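You operate a simulated robot arm through the tools that you are given. There is no shell and no other tool.

The job below is to be done with a simulated robot arm. You get a single attempt, and the scene is never put back.

Task
Jar on the blender, lid on, blend at HIGH till frothy, switch off. Set down upright: blender jar.
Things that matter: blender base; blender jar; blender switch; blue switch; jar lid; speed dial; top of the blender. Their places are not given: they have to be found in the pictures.

The check looks at the end state, three seconds after you hand in, the way a careful person would. Anything else that was tipped, shoved, dropped, spilled or broken makes it a failure. Lids that push on must go on centred and level and be pressed home; caps that screw on are set level and turned clockwise until they are tight.

Robot
A 7-joint arm with a two-finger parallel gripper, fixed in place. Base frame: the origin is at the foot of the arm, x ahead of it, y to its left, z up; the work surface is at about z = 0. Units: cm, degrees, N and s.
With the tool pointing down near the work surface it reaches from about 26 to 68 cm from the base axis. Its first joint turns from -166.0 to 166.0 degrees. Payload 2.5 kg.
The tool frame sits at the grasp point between the pads (the TCP): z along the fingers, y along the line on which they close. The tips reach 3 cm beyond it. The gripper opens to 9.4 cm. The fingers are 2.8 cm wide and 1 cm thick; the gripper's body (5 by 9.6 cm) begins 5.5 cm behind the TCP.
Orientation is that of the tool frame in the base frame, as a unit quaternion [x, y, z, w]. With the fingers straight down and closing along the base's y, the tool's x points along the base's -x, its y along +y and its z along -z.

Tools
- The arm moves only by the tool move_arm. Its argument "steps" is a list of rows, each a list of 7 numbers: the shift along the base's x, y, z in units of 500 mm (1.0 is 500 mm), then the turn, a rotation vector about the base's x, y, z in units of 45 degrees (1.0 is 45 degrees), then the opening, from 0 (shut) to 1 (fully open). In form: [[dx, dy, dz, wx, wy, wz, claw], ...]. A call has 1 to 20 rows; each row is the pose to reach, as a shift and turn from the pose commanded when the call began. A call with a number of a shift or a turn outside -1 to 1 is refused whole. A row lasts 0.2 s, in which the tool goes at most 5 cm and 8.6 degrees; a call with a longer step from one row to the next is refused whole, and so is a gripper value outside its range. Where a pose cannot be reached the arm comes as near as it can. A force on the tool above 40 N (or 10 N above the force at the start of the call, whichever is more), or a blocked arm, ends the call early, and 0.2 s more pass. The fingers move at their own pace (about 7.2 cm/s each) and stop on an object; they squeeze with about 37 N. The grip force told is the motor's: it shows also when the fingers shut on nothing. Time passes only in rows, and 0.2 s behind the last, so rows that repeat a pose let the fingers close. The reply holds the time, the measured pose of the TCP, the force on the tool along the base axes, the opening and the grip force, in the units named above and with some noise, with the torque about the TCP (base axes, N m) and any sound that the robot's microphone picked up.
- Cameras (640 x 400 px; columns grow to the right, rows downward): "scene" is fixed at [39.91, 50.08, 63.25]; the picture's right is [-0.99, 0.12, 0.00], its down [0.10, 0.85, -0.51] and it looks along [-0.06, -0.51, -0.86] (base axes); focal length 300 px, centre (320, 200). "wrist" rides on the gripper at [7.6, 1.4, -10.3] in the tool frame; the picture's right is [-0.18, 0.98, 0.00], its down [-0.75, -0.14, -0.64] and it looks along [-0.63, -0.12, 0.77] (tool axes); focal length 243 px, centre (320, 200).
- get_image(camera): a new picture of that camera. The clock stands still meanwhile.
- pixel_to_xyz(camera, pixels): there is no depth. For up to 12 entries [column, row, z] of the newest picture of that camera ("zoom" is the newest enlarged one), the place [x, y] in the base frame at which the ray of that pixel passes the height z, good to about 0.2 cm. The clock stands still meanwhile.
- close_up(camera, box): a new picture of the part [left, top, right, bottom] of that camera's present view, enlarged. The clock stands still meanwhile.
- hand_in(): hands the job in; it is judged then, once.

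Unless the task says otherwise, let go and move clear before handing in.

The tools are called after "Emit:" as name(argument=value, ...) on one line, values as JSON. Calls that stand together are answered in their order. move_arm: Moves the arm, as the interface text tells. Its arguments: {"type":"object","properties":{"steps":{"type":"array","items":{"type":"array","items":{"type":"number"}}}},"required":["steps"]} The other tools are called the same way: get_image (camera) takes a picture; pixel_to_xyz (camera, pixels) gives the place at which the rays of pixels pass given heights; close_up (camera, box) takes an enlarged picture of a part of a camera's view; hand_in () hands the job in.

At the start:

```text
t: 0.0
position: [42.74, 25.56, 36.25]
tool_rot: [0.0, 1.0, -0.001, 0.0]
force: [-0.8, -0.9, 0.4]
wrist_torque: [0.0, 0.02, -0.01]
grip_width: 9.41
gripper_force: 0.1
```

scene: 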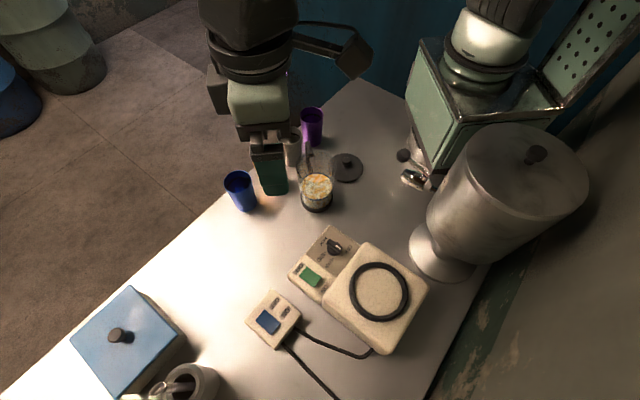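
wrist: 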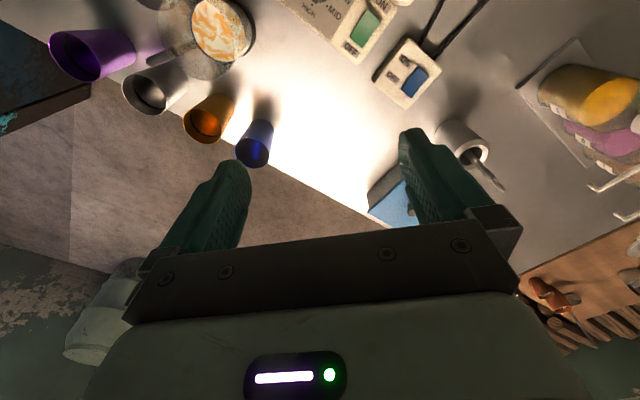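

The scene shows the jar near (316,190), the lid near (346,167), the blender base near (375,290) with a green switch (310,275) and dial (335,247), and a separate box with a blue switch (268,320). I'll take close-ups to identify the details.

Emit:
close_up(camera="scene", box=[230, 200, 440, 370])

Emit:
close_up(camera="scene", box=[220, 90, 440, 230])

Emit:
close_up(camera="wrist", box=[40, 0, 460, 180])

```text
2.35 times, centred on (335, 285) of scene
```

zoom: 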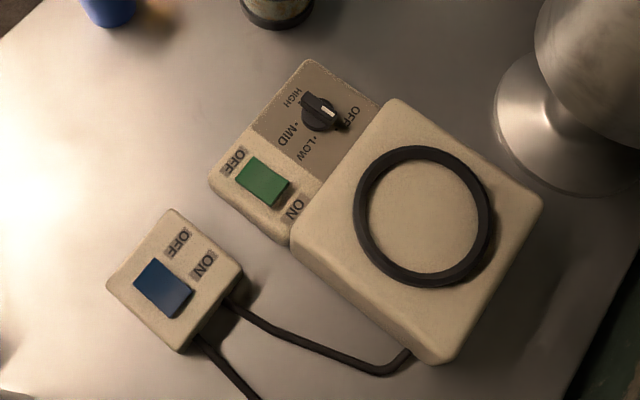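

```text
2.86 times, centred on (330, 160) of scene
```

zoom: 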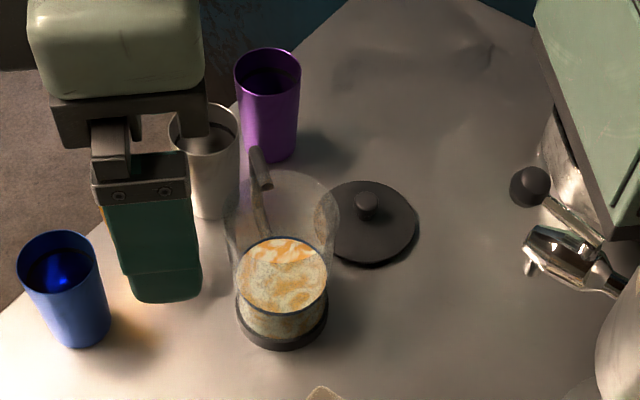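

```text
1.52 times, centred on (250, 90) of wrist
```

zoom: 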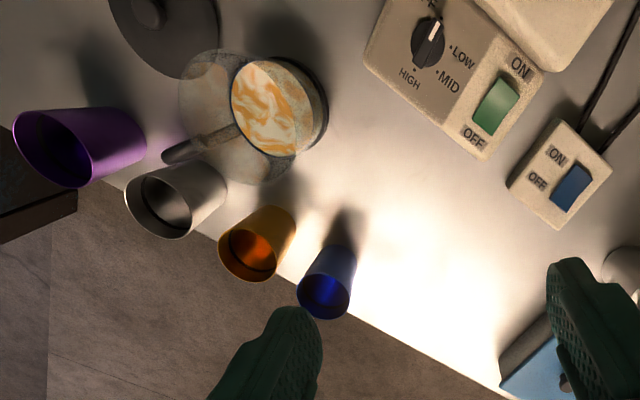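

The blender panel reads OFF/LOW/MID/HIGH with the dial pointing at OFF, plus a green rocker and a blue in-line mains rocker. I'll turn pixels into places at several heights next.

Emit:
pixel_to_xyz(camera="scene", pixels=[[318, 208, 0], [316, 186, 5], [320, 165, 15], [346, 167, 0], [347, 160, 3], [380, 291, 10], [380, 291, 15], [335, 247, 4], [310, 275, 4], [268, 320, 3], [241, 207, 0], [312, 140, 0]])

Emit:
pixel_to_xyz(camera="wrist", pixels=[[222, 28, 0], [222, 28, 5], [322, 28, 4], [366, 70, 4], [366, 25, 4], [417, 80, 3], [138, 5, 2], [200, 60, 15], [415, 85, 4], [240, 50, 0]])

Emit:
close_up(camera="scene", box=[240, 280, 320, 350])

Emit:
close_up(camera="scene", box=[285, 220, 375, 300])

Emit:
close_up(camera="scene", box=[275, 120, 375, 220])

```text
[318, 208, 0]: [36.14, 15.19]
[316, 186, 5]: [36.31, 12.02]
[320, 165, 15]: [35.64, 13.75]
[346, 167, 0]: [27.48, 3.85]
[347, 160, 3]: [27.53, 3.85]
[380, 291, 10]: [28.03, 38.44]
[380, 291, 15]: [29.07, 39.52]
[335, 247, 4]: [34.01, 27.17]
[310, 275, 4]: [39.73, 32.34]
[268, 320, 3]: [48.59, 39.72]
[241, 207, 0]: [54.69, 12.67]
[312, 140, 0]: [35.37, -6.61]
```

```text
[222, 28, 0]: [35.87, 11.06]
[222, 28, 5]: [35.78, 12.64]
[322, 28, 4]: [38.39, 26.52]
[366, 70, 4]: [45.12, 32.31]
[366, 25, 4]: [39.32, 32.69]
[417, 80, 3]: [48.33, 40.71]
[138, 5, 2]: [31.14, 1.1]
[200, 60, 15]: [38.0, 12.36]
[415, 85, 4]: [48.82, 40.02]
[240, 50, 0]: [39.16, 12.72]
```

```text
5.71 times, centred on (280, 315) of scene
```

zoom: 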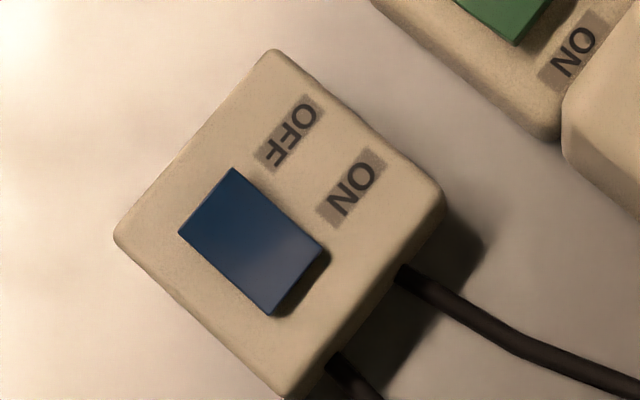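

```text
5.00 times, centred on (330, 260) of scene
```

zoom: 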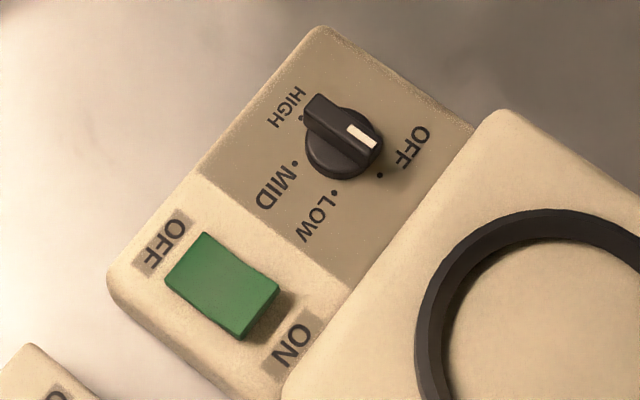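

```text
4.00 times, centred on (325, 170) of scene
```

zoom: 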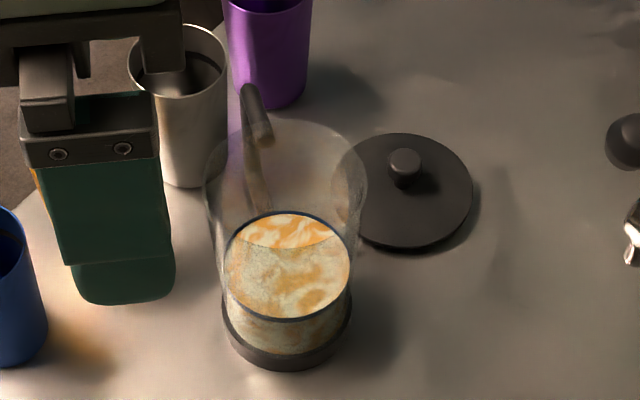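

Both rockers look raised on their ON end (so both are off) and the dial's white mark points to OFF. I need the jar's height and exact places, so I'll take sharper close-ups of the jar from both cameras.

Emit:
close_up(camera="wrist", box=[120, -20, 280, 80])

Emit:
close_up(camera="scene", box=[270, 120, 382, 190])

```text
refused: -20 is not a number from 0 to 400
```

```text
5.71 times, centred on (326, 155) of scene
```

zoom: 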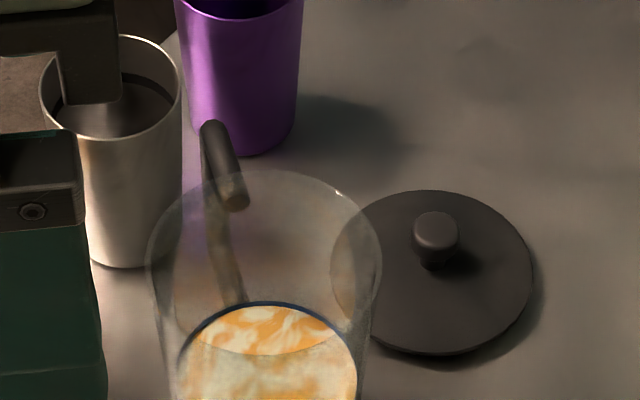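

The rim looks nearly as wide as the gripper opening, so I want a lower, oblique wrist view of the jar from the blender side. I'll turn the tool about z and move above the panel, staying high.

Emit:
move_arm(steps=[[-0.022, 0.008, -0.03, 0, 0, -0.167, 1], [-0.045, 0.016, -0.06, 0, 0, -0.333, 1], [-0.067, 0.024, -0.09, 0, 0, -0.5, 1], [-0.09, 0.032, -0.12, 0, 0, -0.667, 1], [-0.112, 0.04, -0.15, 0, 0, -0.833, 1], [-0.134, 0.048, -0.18, 0, 0, -1, 1]])

Emit:
move_arm(steps=[[0, 0, 0, 0, 0, -0.18, 1], [0, 0, 0, 0, 0, -0.36, 1], [0, 0, 0, 0, 0, -0.54, 1], [0, 0, 0, 0, 0, -0.72, 1], [0, 0, 0, 0, 0, -0.75, 1]])

Emit:
get_image(camera="wrist")

Emit:
get_image(camera="scene")

```text
t: 1.4
position: [35.98, 27.87, 27.28]
tool_rot: [0.384, 0.923, 0.0, 0.0]
force: [0.9, 0.0, -0.8]
wrist_torque: [0.0, -0.04, -0.02]
grip_width: 9.39
gripper_force: 0.1
```

```text
t: 2.6
position: [36.03, 27.98, 27.26]
tool_rot: [0.635, 0.772, 0.001, 0.0]
force: [-0.4, 0.0, -0.1]
wrist_torque: [0.06, 0.02, 0.01]
grip_width: 9.4
gripper_force: 0.0
```

```text
taken
```

wrist: 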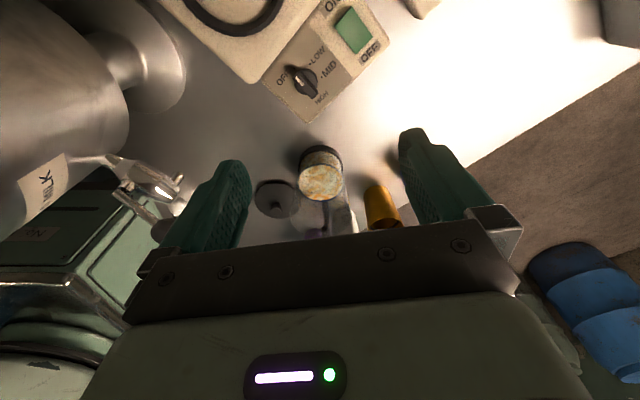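

```text
taken
```

scene: 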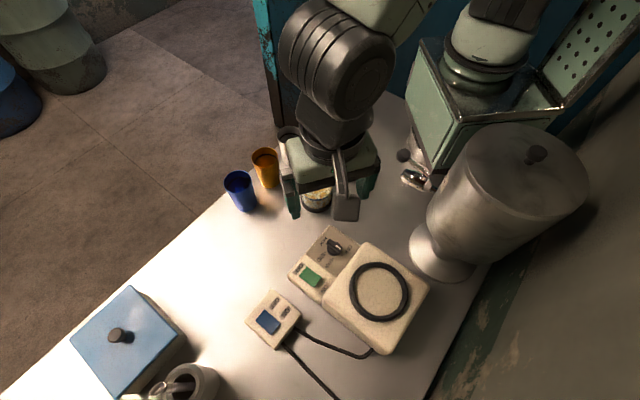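

The wrist picture is rolled so that up is toward the blender; the jar is at about (320,175) and the lid at (275,198). I'll enlarge that region.

Emit:
close_up(camera="wrist", box=[240, 130, 400, 230])

Emit:
close_up(camera="wrist", box=[240, 0, 400, 130])

```text
4.00 times, centred on (320, 180) of wrist
```

zoom: 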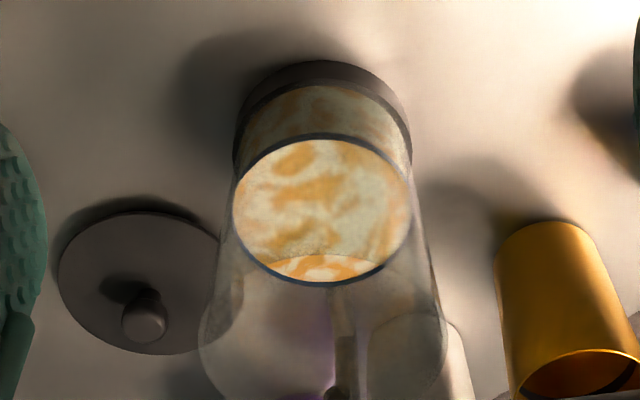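

```text
3.08 times, centred on (320, 65) of wrist
```

zoom: 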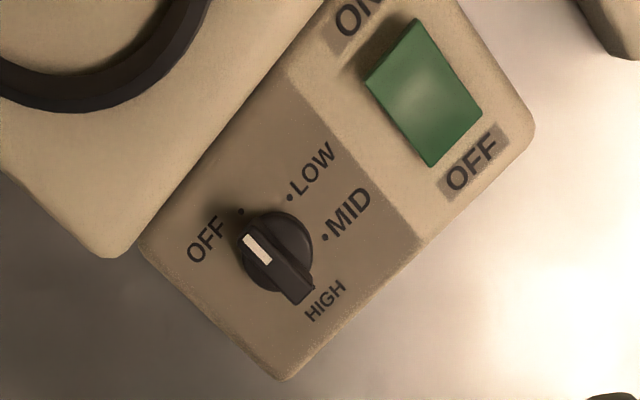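

The rim-to-base view is too parallel to the scene camera to fix the height. I'll tilt the tool 25° about x so the wrist camera sees the jar from a low side angle.

Emit:
move_arm(steps=[[0, 0, -0.026, -0.139, 0, 0, 1], [0, 0, -0.052, -0.278, 0, 0, 1], [0, 0, -0.078, -0.417, 0, 0, 1], [0, 0, -0.105, -0.556, 0, 0, 1], [0, 0, -0.105, -0.556, 0, 0, 1]])

Emit:
get_image(camera="wrist")

Emit:
close_up(camera="wrist", box=[220, 90, 420, 230])

```text
t: 3.8
position: [36.07, 27.87, 22.16]
tool_rot: [0.619, 0.754, -0.168, 0.138]
force: [0.3, 0.5, 0.5]
wrist_torque: [-0.01, 0.03, 0.0]
grip_width: 9.4
gripper_force: 0.0
```

```text
taken
```

wrist: 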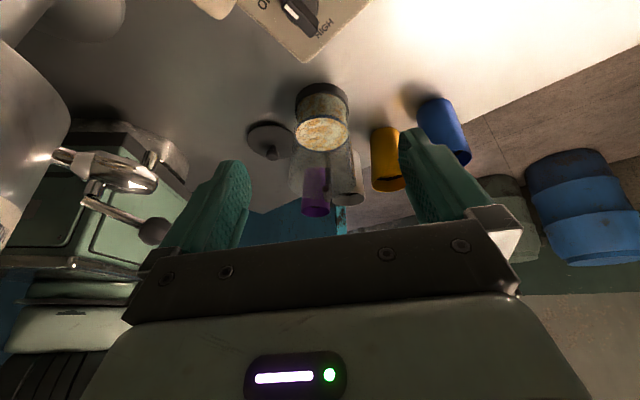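

```text
2.86 times, centred on (320, 160) of wrist
```

zoom: 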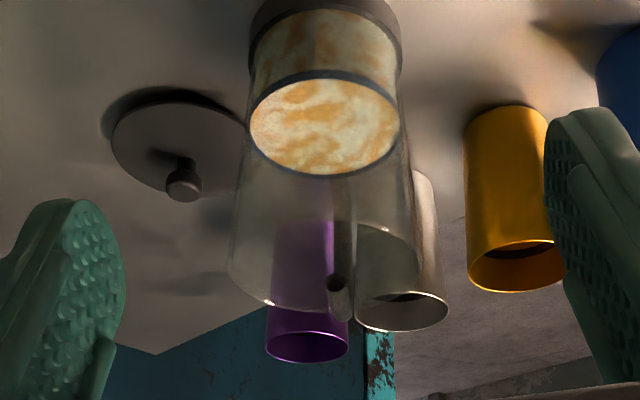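

The jar's glass rim shows at roughly zoom (228–417, 260–310). I'll enlarge further to get the rim's extremes.

Emit:
close_up(camera="wrist", box=[280, 75, 384, 140])

Emit:
close_up(camera="wrist", box=[280, 140, 384, 205])

```text
6.15 times, centred on (332, 108) of wrist
```

zoom: 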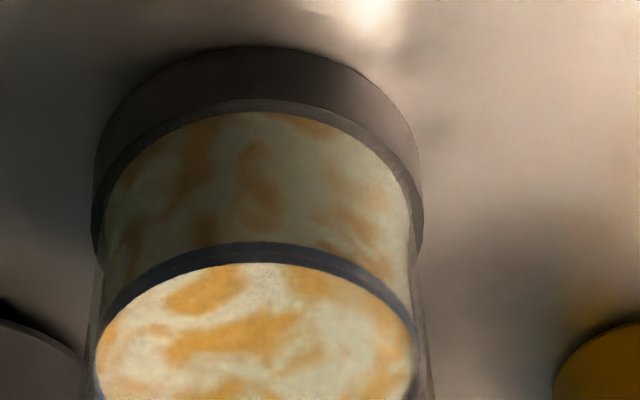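

```text
6.15 times, centred on (332, 172) of wrist
```

zoom: 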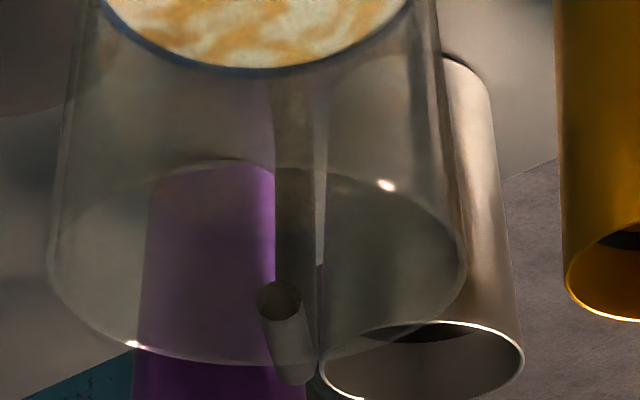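

The rim's near edge is at about wrist (321.6,165), far edge (321.6,199); the base's near bottom edge is at (321.9,82.8). I'll triangulate these against the scene view.

Emit:
pixel_to_xyz(camera="wrist", pixels=[[321.9, 82.8, 0], [321.6, 165.2, 13], [321.6, 198.9, 13], [321.6, 165.2, 15], [321.6, 198.9, 15], [321.6, 165.2, 17], [321.6, 198.9, 17], [287.6, 181, 15], [355.8, 180.5, 15], [295, 110.5, 1], [348.6, 110.5, 1], [327, 187, 15]])

Emit:
pixel_to_xyz(camera="scene", pixels=[[316.7, 212.5, 0], [316.4, 149.4, 13], [316.4, 149.4, 15], [316.4, 149.4, 17], [295.9, 167, 13], [336.9, 167, 13], [295.9, 167, 15], [336.9, 167, 15], [295.9, 167, 17], [336.9, 167, 17]])

```text
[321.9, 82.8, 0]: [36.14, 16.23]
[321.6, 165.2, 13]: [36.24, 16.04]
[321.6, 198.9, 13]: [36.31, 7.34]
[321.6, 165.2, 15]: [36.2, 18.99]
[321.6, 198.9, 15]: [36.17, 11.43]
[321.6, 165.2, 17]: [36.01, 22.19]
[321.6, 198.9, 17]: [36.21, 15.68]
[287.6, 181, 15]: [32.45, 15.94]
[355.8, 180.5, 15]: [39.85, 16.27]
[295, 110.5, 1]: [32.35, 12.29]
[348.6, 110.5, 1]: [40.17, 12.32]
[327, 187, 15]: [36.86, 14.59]
```

```text
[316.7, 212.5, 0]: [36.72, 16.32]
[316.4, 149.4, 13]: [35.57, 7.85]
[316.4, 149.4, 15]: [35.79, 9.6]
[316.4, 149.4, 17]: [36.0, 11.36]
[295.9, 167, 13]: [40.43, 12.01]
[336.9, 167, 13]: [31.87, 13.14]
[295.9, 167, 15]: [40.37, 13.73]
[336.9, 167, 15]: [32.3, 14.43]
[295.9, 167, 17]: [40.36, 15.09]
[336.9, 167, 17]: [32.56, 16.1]
```

The jar stands at about (36.2, 12.2), rim height about 13.1 and rim about 8.6 cm across, so it fits in the open gripper. I'll now place the handle and the neighbouring cups to check clearance.

Emit:
pixel_to_xyz(camera="scene", pixels=[[306, 142, 12], [313, 157, 12], [291.4, 167, 0], [270, 190, 0], [265, 155, 10], [241, 210, 0], [238, 178, 10], [317, 147, 0], [310, 112, 10], [256, 163, 0]])

Emit:
pixel_to_xyz(camera="wrist", pixels=[[327, 187, 12], [330, 202, 12], [327, 187, 10], [386, 127, 0], [376, 127, 0], [397, 127, 0], [352, 150, 0], [387, 188, 10], [435, 97, 0], [280, 122, 0], [272, 150, 3], [248, 135, 0.5]])

Emit:
close_up(camera="scene", box=[220, 130, 348, 210])

```text
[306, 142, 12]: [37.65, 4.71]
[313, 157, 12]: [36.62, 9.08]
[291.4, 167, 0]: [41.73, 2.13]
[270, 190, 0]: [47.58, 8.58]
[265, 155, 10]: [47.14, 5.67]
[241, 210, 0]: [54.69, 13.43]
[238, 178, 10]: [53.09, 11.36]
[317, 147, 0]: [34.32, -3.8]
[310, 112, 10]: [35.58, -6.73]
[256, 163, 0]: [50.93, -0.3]
```

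```text
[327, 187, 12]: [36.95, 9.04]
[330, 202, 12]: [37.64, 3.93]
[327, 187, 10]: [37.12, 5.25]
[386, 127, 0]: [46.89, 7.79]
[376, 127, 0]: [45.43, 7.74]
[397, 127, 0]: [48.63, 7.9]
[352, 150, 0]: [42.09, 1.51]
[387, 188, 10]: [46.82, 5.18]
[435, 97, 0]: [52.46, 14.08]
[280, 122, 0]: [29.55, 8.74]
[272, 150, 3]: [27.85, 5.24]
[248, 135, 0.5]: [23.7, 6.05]
```

```text
5.00 times, centred on (284, 170) of scene
```

zoom: 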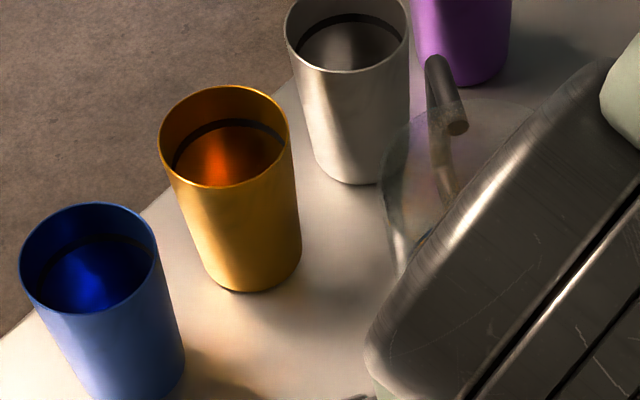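

The handle points to about heading -80°, so the present yaw suits a jar grasp, and the cups are clear of it. I'll set the dial first, before the jar is in the way, so I'll straighten the tool and hover over the dial to measure it.

Emit:
move_arm(steps=[[0, 0, 0.01, 0.139, 0, 0, 1], [0, 0, 0.02, 0.278, 0, 0, 1], [-0.01, -0.005, 0.02, 0.417, 0, 0, 1], [-0.02, -0.01, 0.01, 0.556, 0, 0, 1], [-0.04, -0.016, -0.04, 0.556, 0, 0, 1], [-0.04, -0.016, -0.04, 0.556, 0, 0, 1]])

Emit:
get_image(camera="wrist")

Emit:
close_up(camera="wrist", box=[220, 20, 420, 145])

Emit:
close_up(camera="scene", box=[285, 220, 381, 280])

```text
t: 5.2
position: [34.04, 27.24, 20.06]
tool_rot: [0.634, 0.773, 0.0, 0.0]
force: [-0.2, 0.3, 0.2]
wrist_torque: [0.0, -0.01, -0.01]
grip_width: 9.43
gripper_force: 0.0
```

```text
taken
```

wrist: 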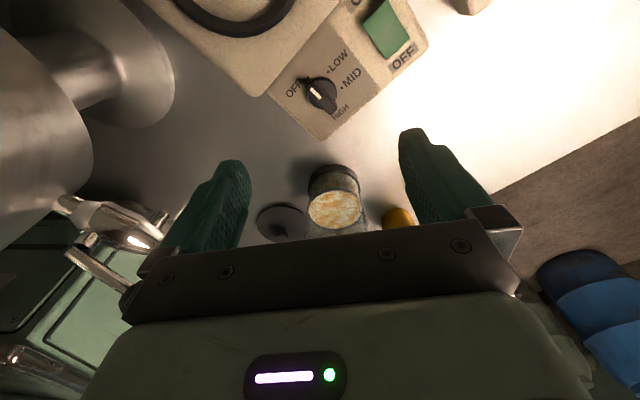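

```text
3.20 times, centred on (320, 82) of wrist
```

zoom: 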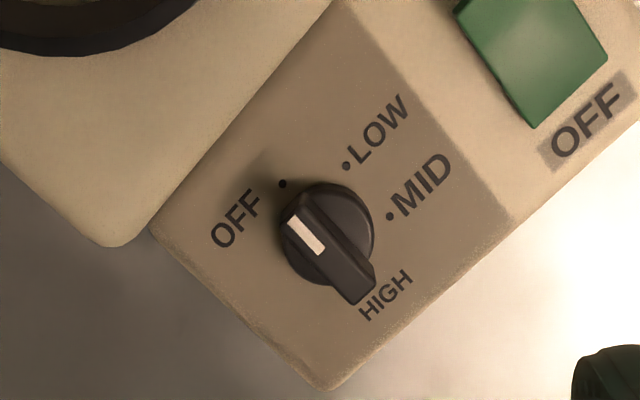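

```text
6.67 times, centred on (333, 250) of scene
```

zoom: 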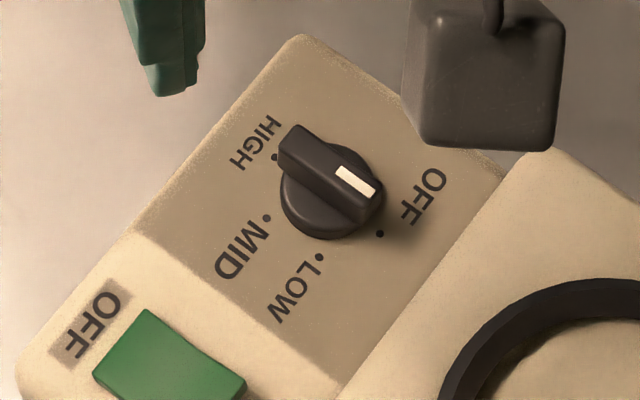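

The dial's white mark faces the OFF dot. I'll triangulate the dots and the knob bar from both pictures to get the panel height and the needed turn.

Emit:
pixel_to_xyz(camera="wrist", pixels=[[308.1, 77.5, 3], [308.1, 77.5, 5], [328.1, 71.9, 3], [328.1, 71.9, 5], [341.9, 87.5, 3], [341.9, 87.5, 5], [313, 82, 5], [313, 82, 7], [331, 113, 5], [331, 113, 7]])

Emit:
pixel_to_xyz(camera="scene", pixels=[[341.8, 255.1, 3], [341.8, 255.1, 5], [333, 258.5, 3], [333, 258.5, 5], [325, 252.6, 3], [325, 252.6, 5], [326.2, 243.5, 3], [326.2, 243.5, 5], [340.8, 249, 5], [340.8, 249, 7], [328, 241, 5], [328, 241, 7]])

```text
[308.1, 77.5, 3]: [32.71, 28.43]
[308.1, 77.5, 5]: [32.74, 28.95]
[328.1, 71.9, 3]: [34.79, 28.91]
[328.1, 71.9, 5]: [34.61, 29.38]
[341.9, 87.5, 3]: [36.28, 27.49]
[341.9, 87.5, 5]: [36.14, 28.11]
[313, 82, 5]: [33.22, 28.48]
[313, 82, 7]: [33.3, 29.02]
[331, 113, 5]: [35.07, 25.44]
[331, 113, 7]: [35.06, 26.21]
```

```text
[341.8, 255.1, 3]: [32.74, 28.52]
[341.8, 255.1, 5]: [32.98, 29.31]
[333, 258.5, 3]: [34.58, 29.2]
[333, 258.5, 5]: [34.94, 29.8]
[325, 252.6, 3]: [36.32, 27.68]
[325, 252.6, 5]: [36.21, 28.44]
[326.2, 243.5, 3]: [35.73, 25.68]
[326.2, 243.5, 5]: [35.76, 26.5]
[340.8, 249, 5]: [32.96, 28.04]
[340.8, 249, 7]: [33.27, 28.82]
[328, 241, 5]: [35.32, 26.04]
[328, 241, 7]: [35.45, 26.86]
```

The dots triangulate at about z=2.5–3 around a centre of about (34.2, 27.0), with OFF at heading 139° and HIGH at about -45°, so the turn is roughly 184° clockwise. I'll look closer at the knob's shape.

Emit:
close_up(camera="wrist", box=[285, 65, 357, 110])

Emit:
close_up(camera="scene", box=[314, 228, 354, 263])

```text
8.89 times, centred on (321, 88) of wrist
```

zoom: 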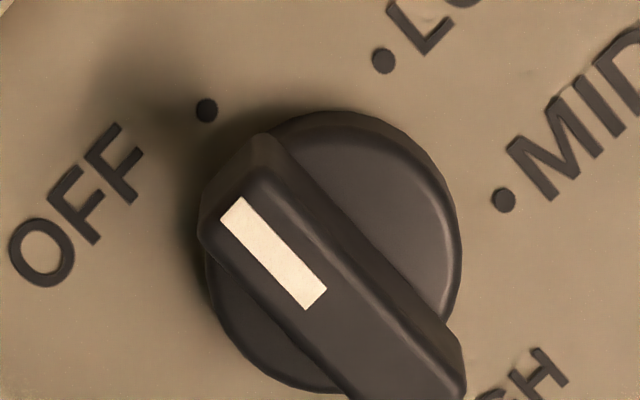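

```text
11.43 times, centred on (334, 246) of scene
```

zoom: 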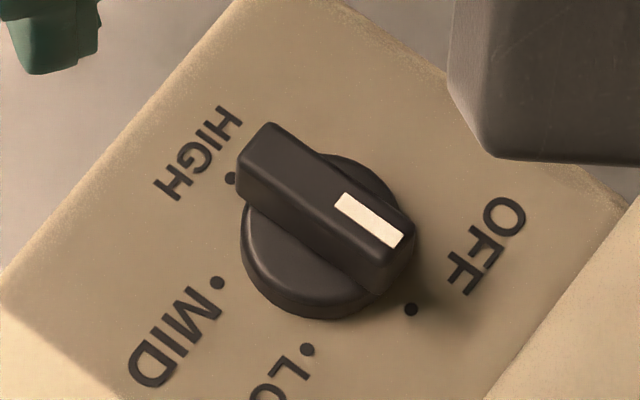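

The knob is a low disc about 3 cm wide with a raised bar about 0.9 cm thick carrying the white mark. I'll triangulate the white mark for the bar's top height.

Emit:
pixel_to_xyz(camera="wrist", pixels=[[315.7, 93.7, 4], [315.7, 93.7, 5], [315.7, 93.7, 6], [308.2, 77.4, 2.5], [328.1, 71.9, 2.5], [341.6, 87.5, 2.5], [311.5, 90, 5], [320, 98.3, 5]])

Emit:
pixel_to_xyz(camera="scene", pixels=[[338.4, 247.2, 4], [338.4, 247.2, 5], [338.4, 247.2, 6], [341.9, 255.1, 2.5], [333, 258.6, 2.5], [325, 252.8, 2.5], [326.1, 243.6, 2.5], [333.8, 256, 2.5], [335.8, 245.7, 5], [341, 248.7, 5]])

```text
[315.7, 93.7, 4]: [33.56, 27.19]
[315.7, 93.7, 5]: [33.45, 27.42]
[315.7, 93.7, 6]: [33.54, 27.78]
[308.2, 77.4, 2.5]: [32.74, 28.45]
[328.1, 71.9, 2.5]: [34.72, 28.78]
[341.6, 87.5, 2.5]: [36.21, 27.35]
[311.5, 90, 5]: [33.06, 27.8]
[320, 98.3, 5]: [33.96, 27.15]
```

```text
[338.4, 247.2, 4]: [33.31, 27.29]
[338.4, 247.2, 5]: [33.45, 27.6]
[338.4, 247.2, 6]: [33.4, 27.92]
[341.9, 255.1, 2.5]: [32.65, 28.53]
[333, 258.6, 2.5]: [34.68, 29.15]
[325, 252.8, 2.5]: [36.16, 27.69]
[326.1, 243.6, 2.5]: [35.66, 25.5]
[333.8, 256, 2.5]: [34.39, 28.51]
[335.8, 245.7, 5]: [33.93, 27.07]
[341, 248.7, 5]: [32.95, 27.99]
```

The bar's top is near z≈4.7 with its axis at heading about 139.5°. Before turning the wrist I need to know how close the large steel urn at (500,200) is.

Emit:
pixel_to_xyz(camera="scene", pixels=[[408, 255, 0], [450, 281, 0], [488, 270, 0], [427, 212, 15], [427, 230, 10], [440, 200, 15], [440, 170, 25], [450, 145, 30], [427, 212, 20], [365, 242.5, 6], [428, 290, 6], [372, 355, 6]])

Emit:
get_image(camera="scene")

```text
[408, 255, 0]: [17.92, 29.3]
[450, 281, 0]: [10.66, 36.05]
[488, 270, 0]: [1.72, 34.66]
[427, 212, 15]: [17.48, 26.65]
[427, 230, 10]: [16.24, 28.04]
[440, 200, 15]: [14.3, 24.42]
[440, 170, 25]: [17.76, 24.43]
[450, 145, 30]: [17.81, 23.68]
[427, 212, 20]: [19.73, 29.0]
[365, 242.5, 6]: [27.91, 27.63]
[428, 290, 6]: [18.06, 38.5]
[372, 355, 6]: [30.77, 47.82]
```

```text
taken
```

scene: 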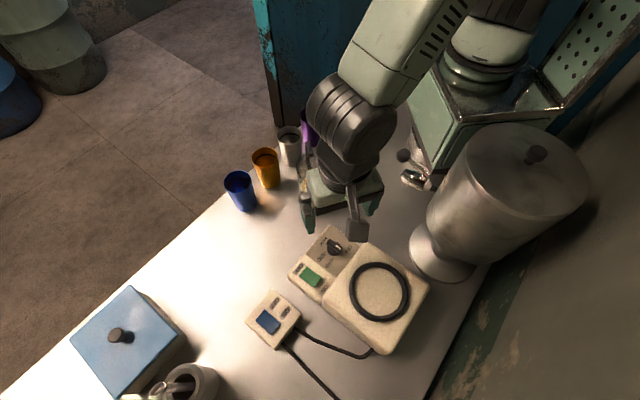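

The urn's edge stays at x≲20, so there is room for the wrist at the dial. I'll turn to yaw -40.5° so the fingers close across the knob bar, and come down to z≈12 first.

Emit:
move_arm(steps=[[0.001, -0.001, -0.03, 0, 0, 0.17, 1], [0.002, -0.002, -0.06, 0, 0, 0.34, 1], [0.003, -0.004, -0.09, 0, 0, 0.51, 0.7], [0.003, -0.006, -0.12, 0, 0, 0.68, 0.5], [0.003, -0.006, -0.16, 0, 0, 0.849, 0.4], [0.003, -0.006, -0.16, 0, 0, 0.849, 0.4]])

Emit:
get_image(camera="wrist")

Emit:
close_up(camera="scene", box=[290, 200, 386, 260])

```text
t: 6.6
position: [34.15, 26.84, 12.09]
tool_rot: [0.345, 0.938, 0.001, 0.0]
force: [0.1, 0.3, 0.0]
wrist_torque: [0.01, -0.03, -0.01]
grip_width: 3.75
gripper_force: 0.1
```

```text
taken
```

wrist: 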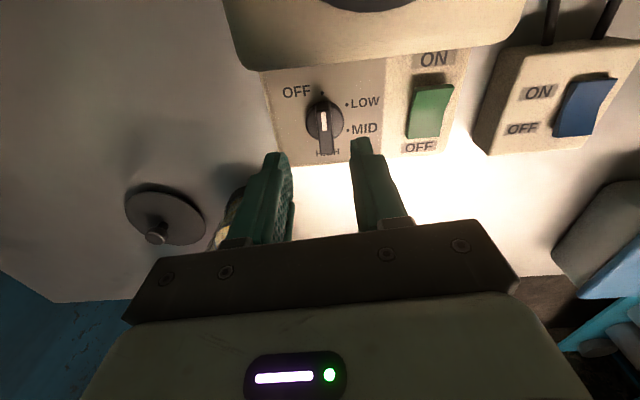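

```text
6.67 times, centred on (338, 230) of scene
```

zoom: 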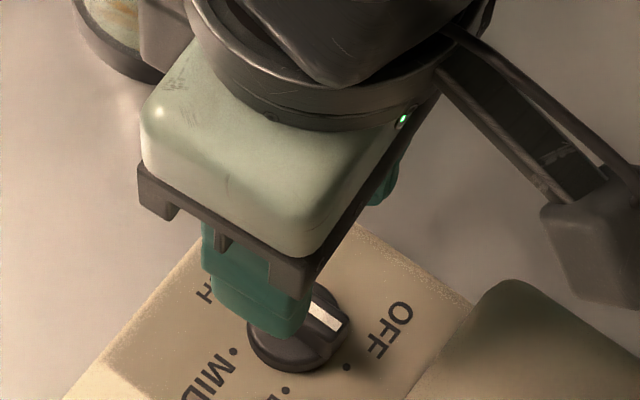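

The bar now stands upright in the wrist picture at (325,130), centred between the fingers. I'll lower to TCP z≈7.0 so the tips sit beside the bar, then look before closing.

Emit:
move_arm(steps=[[0.001, 0.001, -0.04, 0, 0, 0, 0.4], [0.001, 0.001, -0.075, 0, 0, 0, 0.4], [0.001, 0.001, -0.102, 0, 0, 0, 0.4], [0.001, 0.001, -0.102, 0, 0, 0, 0.4]])

Emit:
get_image(camera="wrist")

Emit:
close_up(camera="wrist", box=[260, 100, 388, 180])

Emit:
close_up(camera="scene", box=[290, 215, 386, 275])

```text
t: 7.6
position: [34.25, 27.07, 6.96]
tool_rot: [0.346, 0.938, 0.0, 0.001]
force: [0.2, 0.7, 0.1]
wrist_torque: [0.0, -0.01, -0.03]
grip_width: 3.74
gripper_force: 0.1
```

```text
taken
```

wrist: 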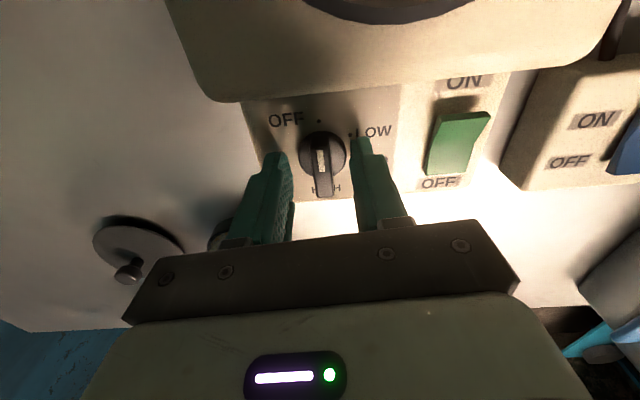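

```text
5.00 times, centred on (324, 140) of wrist
```

zoom: 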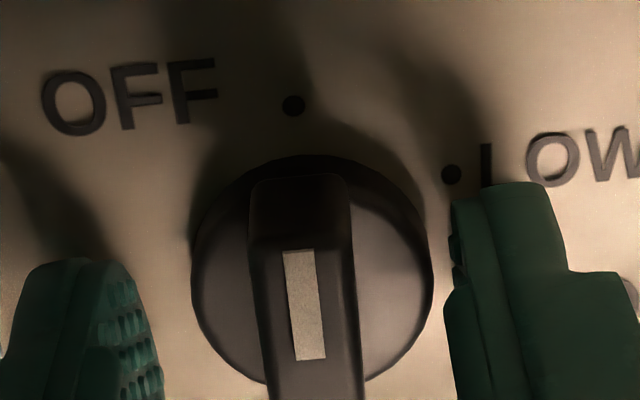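

```text
6.67 times, centred on (338, 245) of scene
```

zoom: 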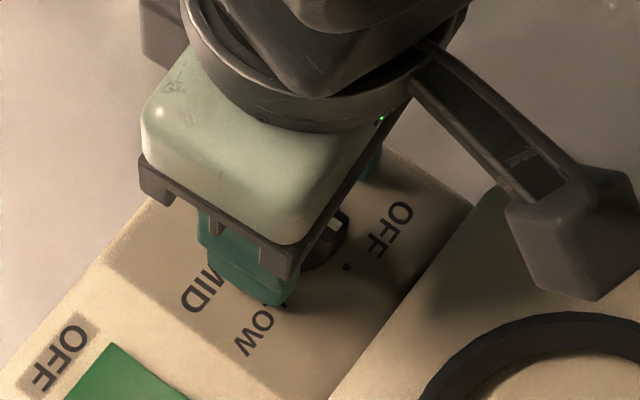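

The tips flank the knob bar evenly and no contact force shows. I'll close on it and read the width.

Emit:
move_arm(steps=[[0, 0, 0, 0, 0, 0, 0.25], [0, 0, 0, 0, 0, 0, 0], [0, 0, 0, 0, 0, 0, 0], [0, 0, 0, 0, 0, 0, 0], [0, 0, 0, 0, 0, 0, 0]])

Emit:
close_up(camera="wrist", box=[260, 100, 388, 180])

```text
t: 8.8
position: [34.32, 27.09, 6.95]
tool_rot: [0.346, 0.938, 0.003, 0.002]
force: [17.6, 18.1, -13.3]
wrist_torque: [0.62, -0.18, 0.04]
grip_width: 2.84
gripper_force: 45.5
```

```text
5.00 times, centred on (324, 140) of wrist
```

zoom: 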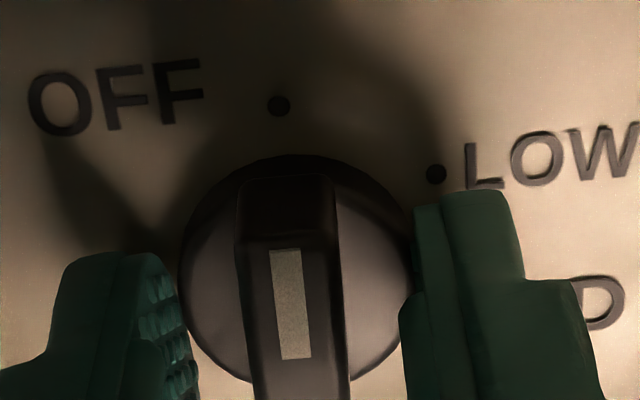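

The fingers met the disc (width 2.84) with a sideways push of about 25 N toward +x+y, so they are too low and slightly off-centre. I'll open, rise about 0.7 cm and shift 0.2 cm toward +x+y.

Emit:
move_arm(steps=[[0, 0, 0, 0, 0, 0, 0.4], [0, 0, 0, 0, 0, 0, 0.4], [0.002, 0.002, 0.014, 0, 0, 0, 0.4], [0.003, 0.003, 0.014, 0, 0, 0, 0.4]])

Emit:
close_up(camera="wrist", box=[260, 100, 388, 180])

Emit:
close_up(camera="scene", box=[310, 230, 374, 270])

```text
t: 9.8
position: [34.38, 27.16, 7.62]
tool_rot: [0.346, 0.938, 0.0, 0.0]
force: [0.5, 0.3, -0.9]
wrist_torque: [-0.01, 0.02, 0.0]
grip_width: 3.77
gripper_force: 0.0
```

```text
5.00 times, centred on (324, 140) of wrist
```

zoom: 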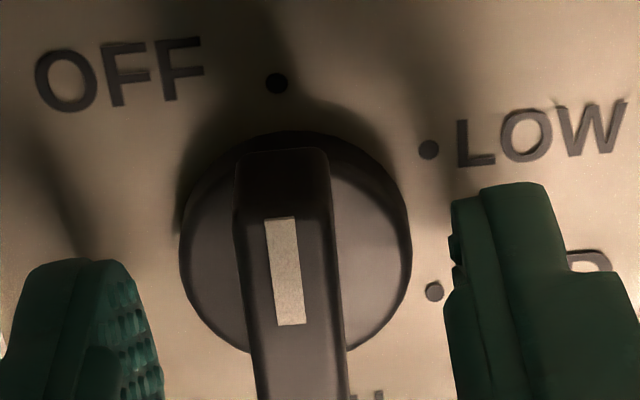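

```text
10.00 times, centred on (342, 250) of scene
```

zoom: 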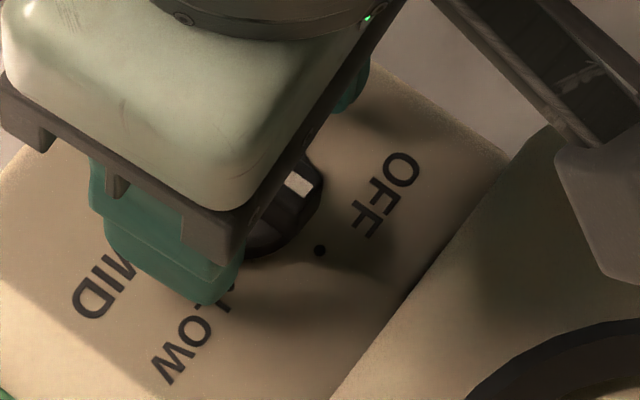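

The tips now flank the knob with the bar at zoom column 290 between finger edges 160 and 450. I'll close again at this height.

Emit:
move_arm(steps=[[-0.001, -0.001, 0, 0, 0, 0, 0.25], [-0.001, -0.001, 0, 0, 0, 0, 0], [-0.001, -0.001, 0, 0, 0, 0, 0], [-0.001, -0.001, 0, 0, 0, 0, 0], [-0.001, -0.001, 0, 0, 0, 0, 0]])

Emit:
close_up(camera="wrist", box=[260, 100, 388, 180])

```text
t: 11.0
position: [34.37, 27.08, 7.47]
tool_rot: [0.347, 0.938, 0.0, -0.001]
force: [2.4, 4.1, -6.0]
wrist_torque: [0.29, 0.13, -1.24]
grip_width: 1.25
gripper_force: 45.5
```

```text
5.00 times, centred on (324, 140) of wrist
```

zoom: 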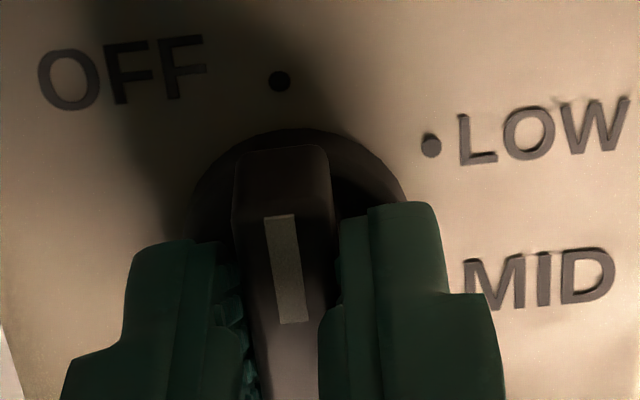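

The fingers hold the bar (width 1.25). I'll turn clockwise 45° first and check the forces.

Emit:
move_arm(steps=[[0, 0, 0, 0, 0, -0.125, 0], [0, 0, 0, 0, 0, -0.25, 0], [0, 0, 0, 0, 0, -0.375, 0], [0, 0, 0, 0, 0, -0.5, 0], [0, 0, 0, 0, 0, -0.625, 0], [0, 0, 0, 0, 0, -0.75, 0], [0, 0, 0, 0, 0, -0.875, 0], [0, 0, 0, 0, 0, -1, 0]])

Emit:
close_up(camera="wrist", box=[240, 60, 400, 180])

```text
t: 12.8
position: [34.35, 27.11, 7.67]
tool_rot: [0.679, 0.734, -0.001, 0.0]
force: [-0.6, 9.5, -10.7]
wrist_torque: [1.03, 0.07, 0.03]
grip_width: 1.09
gripper_force: 44.2
```

```text
3.33 times, centred on (320, 120) of wrist
```

zoom: 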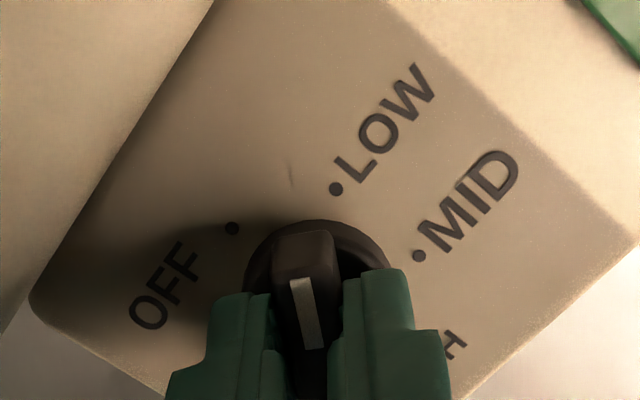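

The bar has moved with the gripper, now between OFF and LOW. I'll turn another 45°.

Emit:
move_arm(steps=[[0, 0, 0, 0, 0, -0.125, 0], [0, 0, 0, 0, 0, -0.25, 0], [0, 0, 0, 0, 0, -0.375, 0], [0, 0, 0, 0, 0, -0.5, 0], [0, 0, 0, 0, 0, -0.625, 0], [0, 0, 0, 0, 0, -0.75, 0], [0, 0, 0, 0, 0, -0.875, 0], [0, 0, 0, 0, 0, -1, 0]])

Emit:
close_up(camera="wrist", box=[240, 60, 400, 180])

```text
t: 14.6
position: [34.21, 27.17, 7.56]
tool_rot: [0.908, 0.419, -0.001, 0.0]
force: [-22.5, 9.0, 3.3]
wrist_torque: [0.7, -0.1, 0.06]
grip_width: 1.1
gripper_force: 44.5
```

```text
3.33 times, centred on (320, 120) of wrist
```

zoom: 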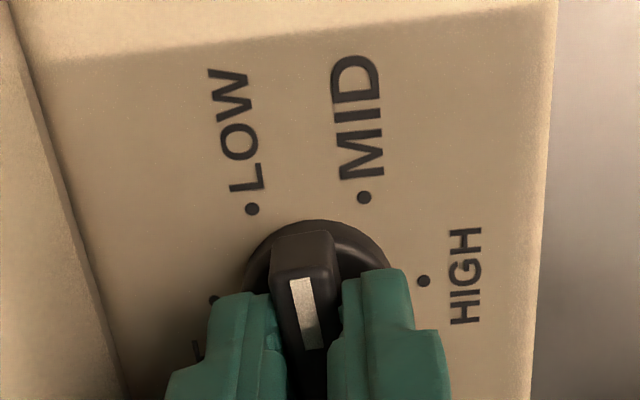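

The bar is halfway between LOW and MID, with a 24 N side load that puts the knob centre near (34.24, 27.2). I'll let go, rise, and turn the wrist back 178° to regrip the bar the other way round.

Emit:
move_arm(steps=[[0, 0, 0, 0, 0, 0, 0.4], [0, 0, 0, 0, 0, 0, 0.4], [0, 0, 0.03, 0, 0, 0, 0.4], [0, 0, 0.08, 0, 0, 0, 0.4], [0, 0, 0.08, 0, 0, 0.15, 0.4], [0, 0, 0.08, 0, 0, 0.33, 0.4], [0, 0, 0.08, 0, 0, 0.5, 0.4], [0, 0, 0.08, 0, 0, 0.67, 0.4], [0, 0, 0.08, 0, 0, 0.84, 0.4], [0, 0, 0.08, 0, 0, 1, 0.4]])

Emit:
move_arm(steps=[[0, 0, 0, 0, 0, 0.16, 0.4], [0, 0, 0, 0, 0, 0.33, 0.4], [0, 0, 0, 0, 0, 0.5, 0.4], [0, 0, 0, 0, 0, 0.67, 0.4], [0, 0, 0, 0, 0, 0.84, 0.4], [0, 0, 0, 0, 0, 1, 0.4]])

Emit:
move_arm(steps=[[0, 0, 0, 0, 0, 0.16, 0.4], [0, 0, 0, 0, 0, 0.33, 0.4], [0, 0, 0, 0, 0, 0.5, 0.4], [0, 0, 0, 0, 0, 0.67, 0.4], [0, 0, 0, 0, 0, 0.84, 0.4], [0, 0, 0, 0, 0, 1, 0.4]])

Emit:
move_arm(steps=[[0, 0, 0, 0, 0, 0.16, 0.4], [0, 0, 0, 0, 0, 0.33, 0.4], [0, 0, 0, 0, 0, 0.5, 0.4], [0, 0, 0, 0, 0, 0.67, 0.4], [0, 0, 0, 0, 0, 0.84, 0.4], [0, 0, 0, 0, 0, 1, 0.4]])

Emit:
get_image(camera="wrist")

Emit:
get_image(camera="scene")

```text
t: 16.8
position: [34.35, 26.98, 11.77]
tool_rot: [0.678, 0.735, 0.0, 0.0]
force: [0.7, 0.6, -0.3]
wrist_torque: [-0.01, 0.02, 0.0]
grip_width: 3.76
gripper_force: 0.1
```

```text
t: 18.2
position: [34.36, 26.94, 11.71]
tool_rot: [0.346, 0.938, -0.001, 0.0]
force: [0.1, -0.5, -0.2]
wrist_torque: [0.0, 0.02, -0.02]
grip_width: 3.76
gripper_force: 0.0
```

```text
t: 19.6
position: [34.34, 27.02, 11.64]
tool_rot: [-0.04, 0.999, 0.001, 0.001]
force: [0.3, -0.6, 0.4]
wrist_torque: [-0.07, 0.04, 0.0]
grip_width: 3.79
gripper_force: 0.1
```

```text
t: 21.0
position: [34.41, 27.05, 11.64]
tool_rot: [-0.42, 0.907, 0.0, 0.0]
force: [-0.3, 0.0, 0.1]
wrist_torque: [0.01, 0.01, 0.03]
grip_width: 3.76
gripper_force: 0.0
```

```text
taken
```

wrist: 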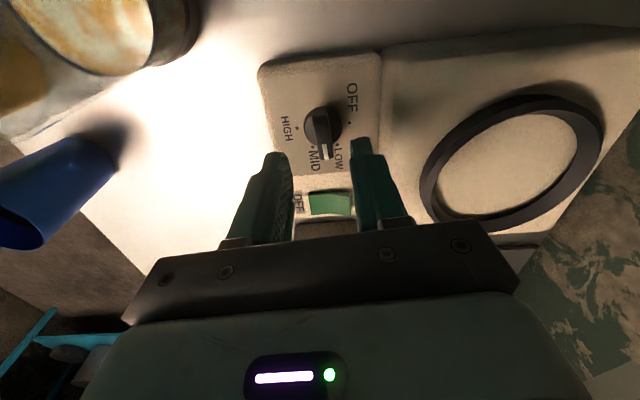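

```text
taken
```

scene: 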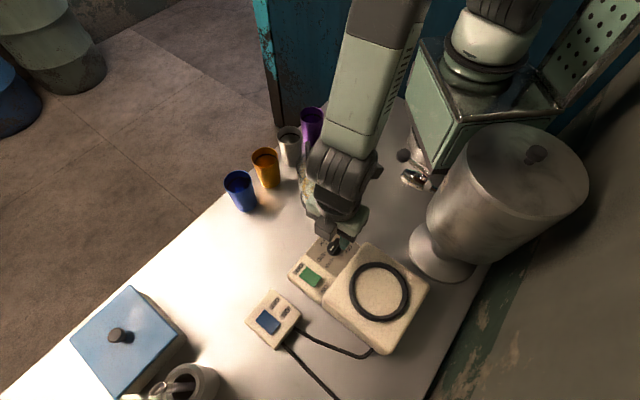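

The bar again stands in line with the fingers (white mark near (320,130)), pointing between LOW and MID. I'll lower, centre on (34.24, 27.2) and close.

Emit:
move_arm(steps=[[-0.003, 0.003, -0.03, 0, 0, 0, 0.4], [-0.003, 0.003, -0.06, 0, 0, 0, 0.4], [-0.003, 0.003, -0.081, 0, 0, 0, 0.4], [-0.003, 0.003, -0.081, 0, 0, 0, 0.3], [-0.003, 0.003, -0.081, 0, 0, 0, 0], [-0.003, 0.003, -0.081, 0, 0, 0, 0], [-0.003, 0.003, -0.081, 0, 0, 0, 0], [-0.003, 0.003, -0.081, 0, 0, 0, 0]])

Emit:
close_up(camera="wrist", box=[240, 60, 400, 180])

```text
t: 22.8
position: [34.23, 27.24, 7.5]
tool_rot: [-0.419, 0.908, 0.0, 0.0]
force: [4.8, 1.8, -7.3]
wrist_torque: [0.04, -0.09, 0.01]
grip_width: 1.06
gripper_force: 44.8
```

```text
3.33 times, centred on (320, 120) of wrist
```

zoom: 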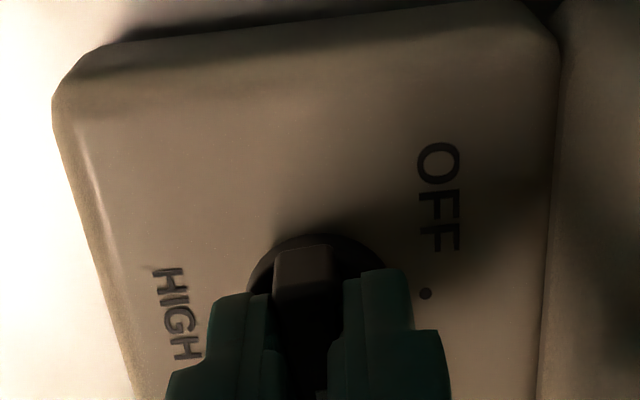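

Gripped on the bar (1.06 cm) with low side force. I'll turn clockwise another 90° in two calls.

Emit:
move_arm(steps=[[0, 0, 0, 0, 0, -0.125, 0], [0, 0, 0, 0, 0, -0.25, 0], [0, 0, 0, 0, 0, -0.375, 0], [0, 0, 0, 0, 0, -0.5, 0], [0, 0, 0, 0, 0, -0.625, 0], [0, 0, 0, 0, 0, -0.75, 0], [0, 0, 0, 0, 0, -0.875, 0], [0, 0, 0, 0, 0, -1, 0]])

Emit:
move_arm(steps=[[0, 0, 0, 0, 0, -0.125, 0], [0, 0, 0, 0, 0, -0.25, 0], [0, 0, 0, 0, 0, -0.375, 0], [0, 0, 0, 0, 0, -0.5, 0], [0, 0, 0, 0, 0, -0.625, 0], [0, 0, 0, 0, 0, -0.75, 0], [0, 0, 0, 0, 0, -0.875, 0], [0, 0, 0, 0, 0, -0.95, 0]])

Emit:
close_up(camera="wrist", box=[240, 60, 400, 180])

Emit:
close_up(camera="scene", box=[290, 215, 386, 275])

```text
t: 24.6
position: [34.21, 27.13, 7.63]
tool_rot: [-0.038, 0.999, 0.0, -0.001]
force: [-3.0, 9.2, -8.8]
wrist_torque: [0.15, 0.32, -0.04]
grip_width: 1.09
gripper_force: 44.1
```

```text
t: 25.7
position: [34.16, 27.19, 7.67]
tool_rot: [0.168, 0.986, 0.002, 0.0]
force: [2.4, 0.9, -4.9]
wrist_torque: [0.05, 0.4, 0.0]
grip_width: 1.08
gripper_force: 44.3
stopped in row 5: the force on the tool passed its limit at 42 N (the readings are from after the stop); the commanded pose is now the measured one
```

```text
3.33 times, centred on (320, 120) of wrist
```

zoom: 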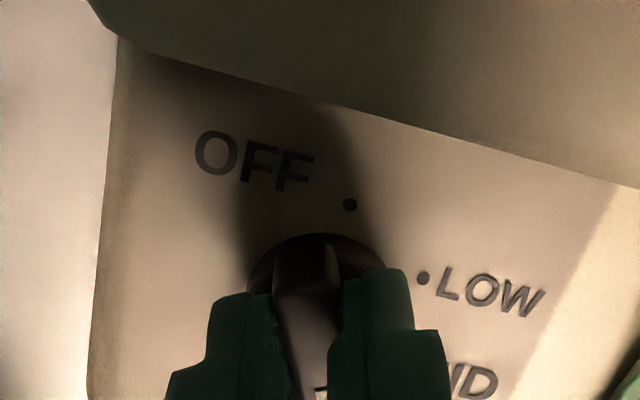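

```text
6.67 times, centred on (338, 245) of scene
```

zoom: 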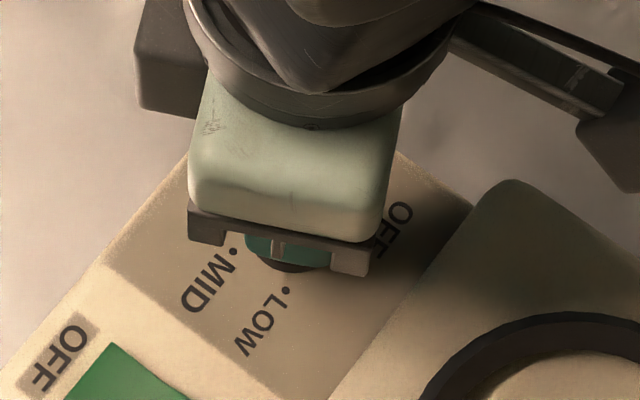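

The turn stopped at yaw -19° from a brief 42 N side force, but the load has relaxed. I'll carry on in smaller steps.

Emit:
move_arm(steps=[[0, 0, 0, 0, 0, -0.06, 0], [0, 0, 0, 0, 0, -0.12, 0], [0, 0, 0, 0, 0, -0.18, 0], [0, 0, 0, 0, 0, -0.24, 0], [0, 0, 0, 0, 0, -0.3, 0], [0, 0, 0, 0, 0, -0.36, 0], [0, 0, 0, 0, 0, -0.42, 0]])

Emit:
close_up(camera="wrist", box=[240, 60, 400, 180])

```text
t: 27.3
position: [34.26, 27.2, 7.7]
tool_rot: [0.33, 0.944, 0.002, 0.001]
force: [4.4, 13.5, -16.8]
wrist_torque: [0.79, 0.79, -0.03]
grip_width: 1.12
gripper_force: 44.2
```

```text
3.33 times, centred on (320, 120) of wrist
```

zoom: 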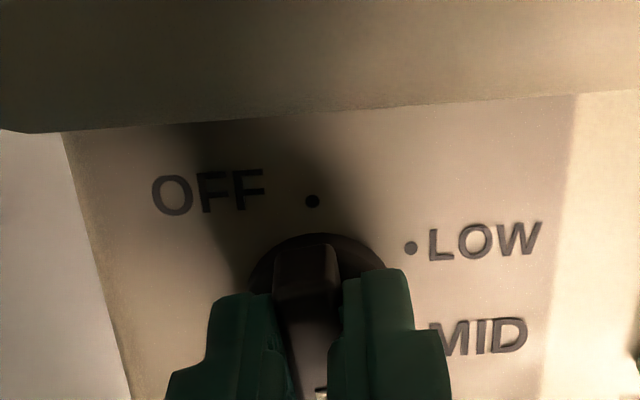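

Now at yaw -38.5°. I'll turn the last 6–7° and feel for the end stop.

Emit:
move_arm(steps=[[0, 0, 0, 0, 0, -0.05, 0], [0, 0, 0, 0, 0, -0.1, 0], [0, 0, 0, 0, 0, -0.145, 0], [0, 0, 0, 0, 0, -0.145, 0]])

Emit:
close_up(camera="wrist", box=[240, 60, 400, 180])

```text
t: 28.3
position: [34.23, 27.2, 7.62]
tool_rot: [0.38, 0.925, 0.001, 0.001]
force: [3.4, 21.3, -23.4]
wrist_torque: [-0.44, -0.77, 0.0]
grip_width: 1.09
gripper_force: 44.5
```

```text
3.33 times, centred on (320, 120) of wrist
```

zoom: 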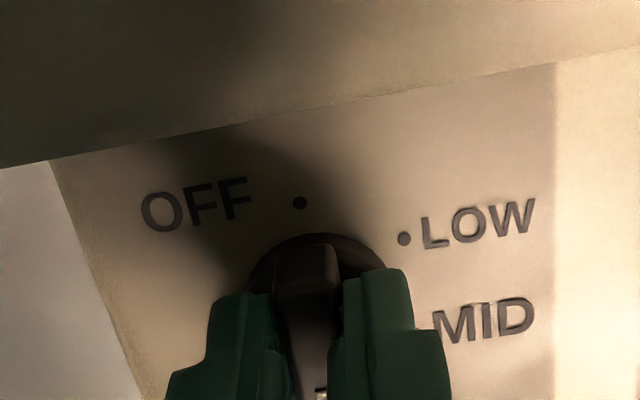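

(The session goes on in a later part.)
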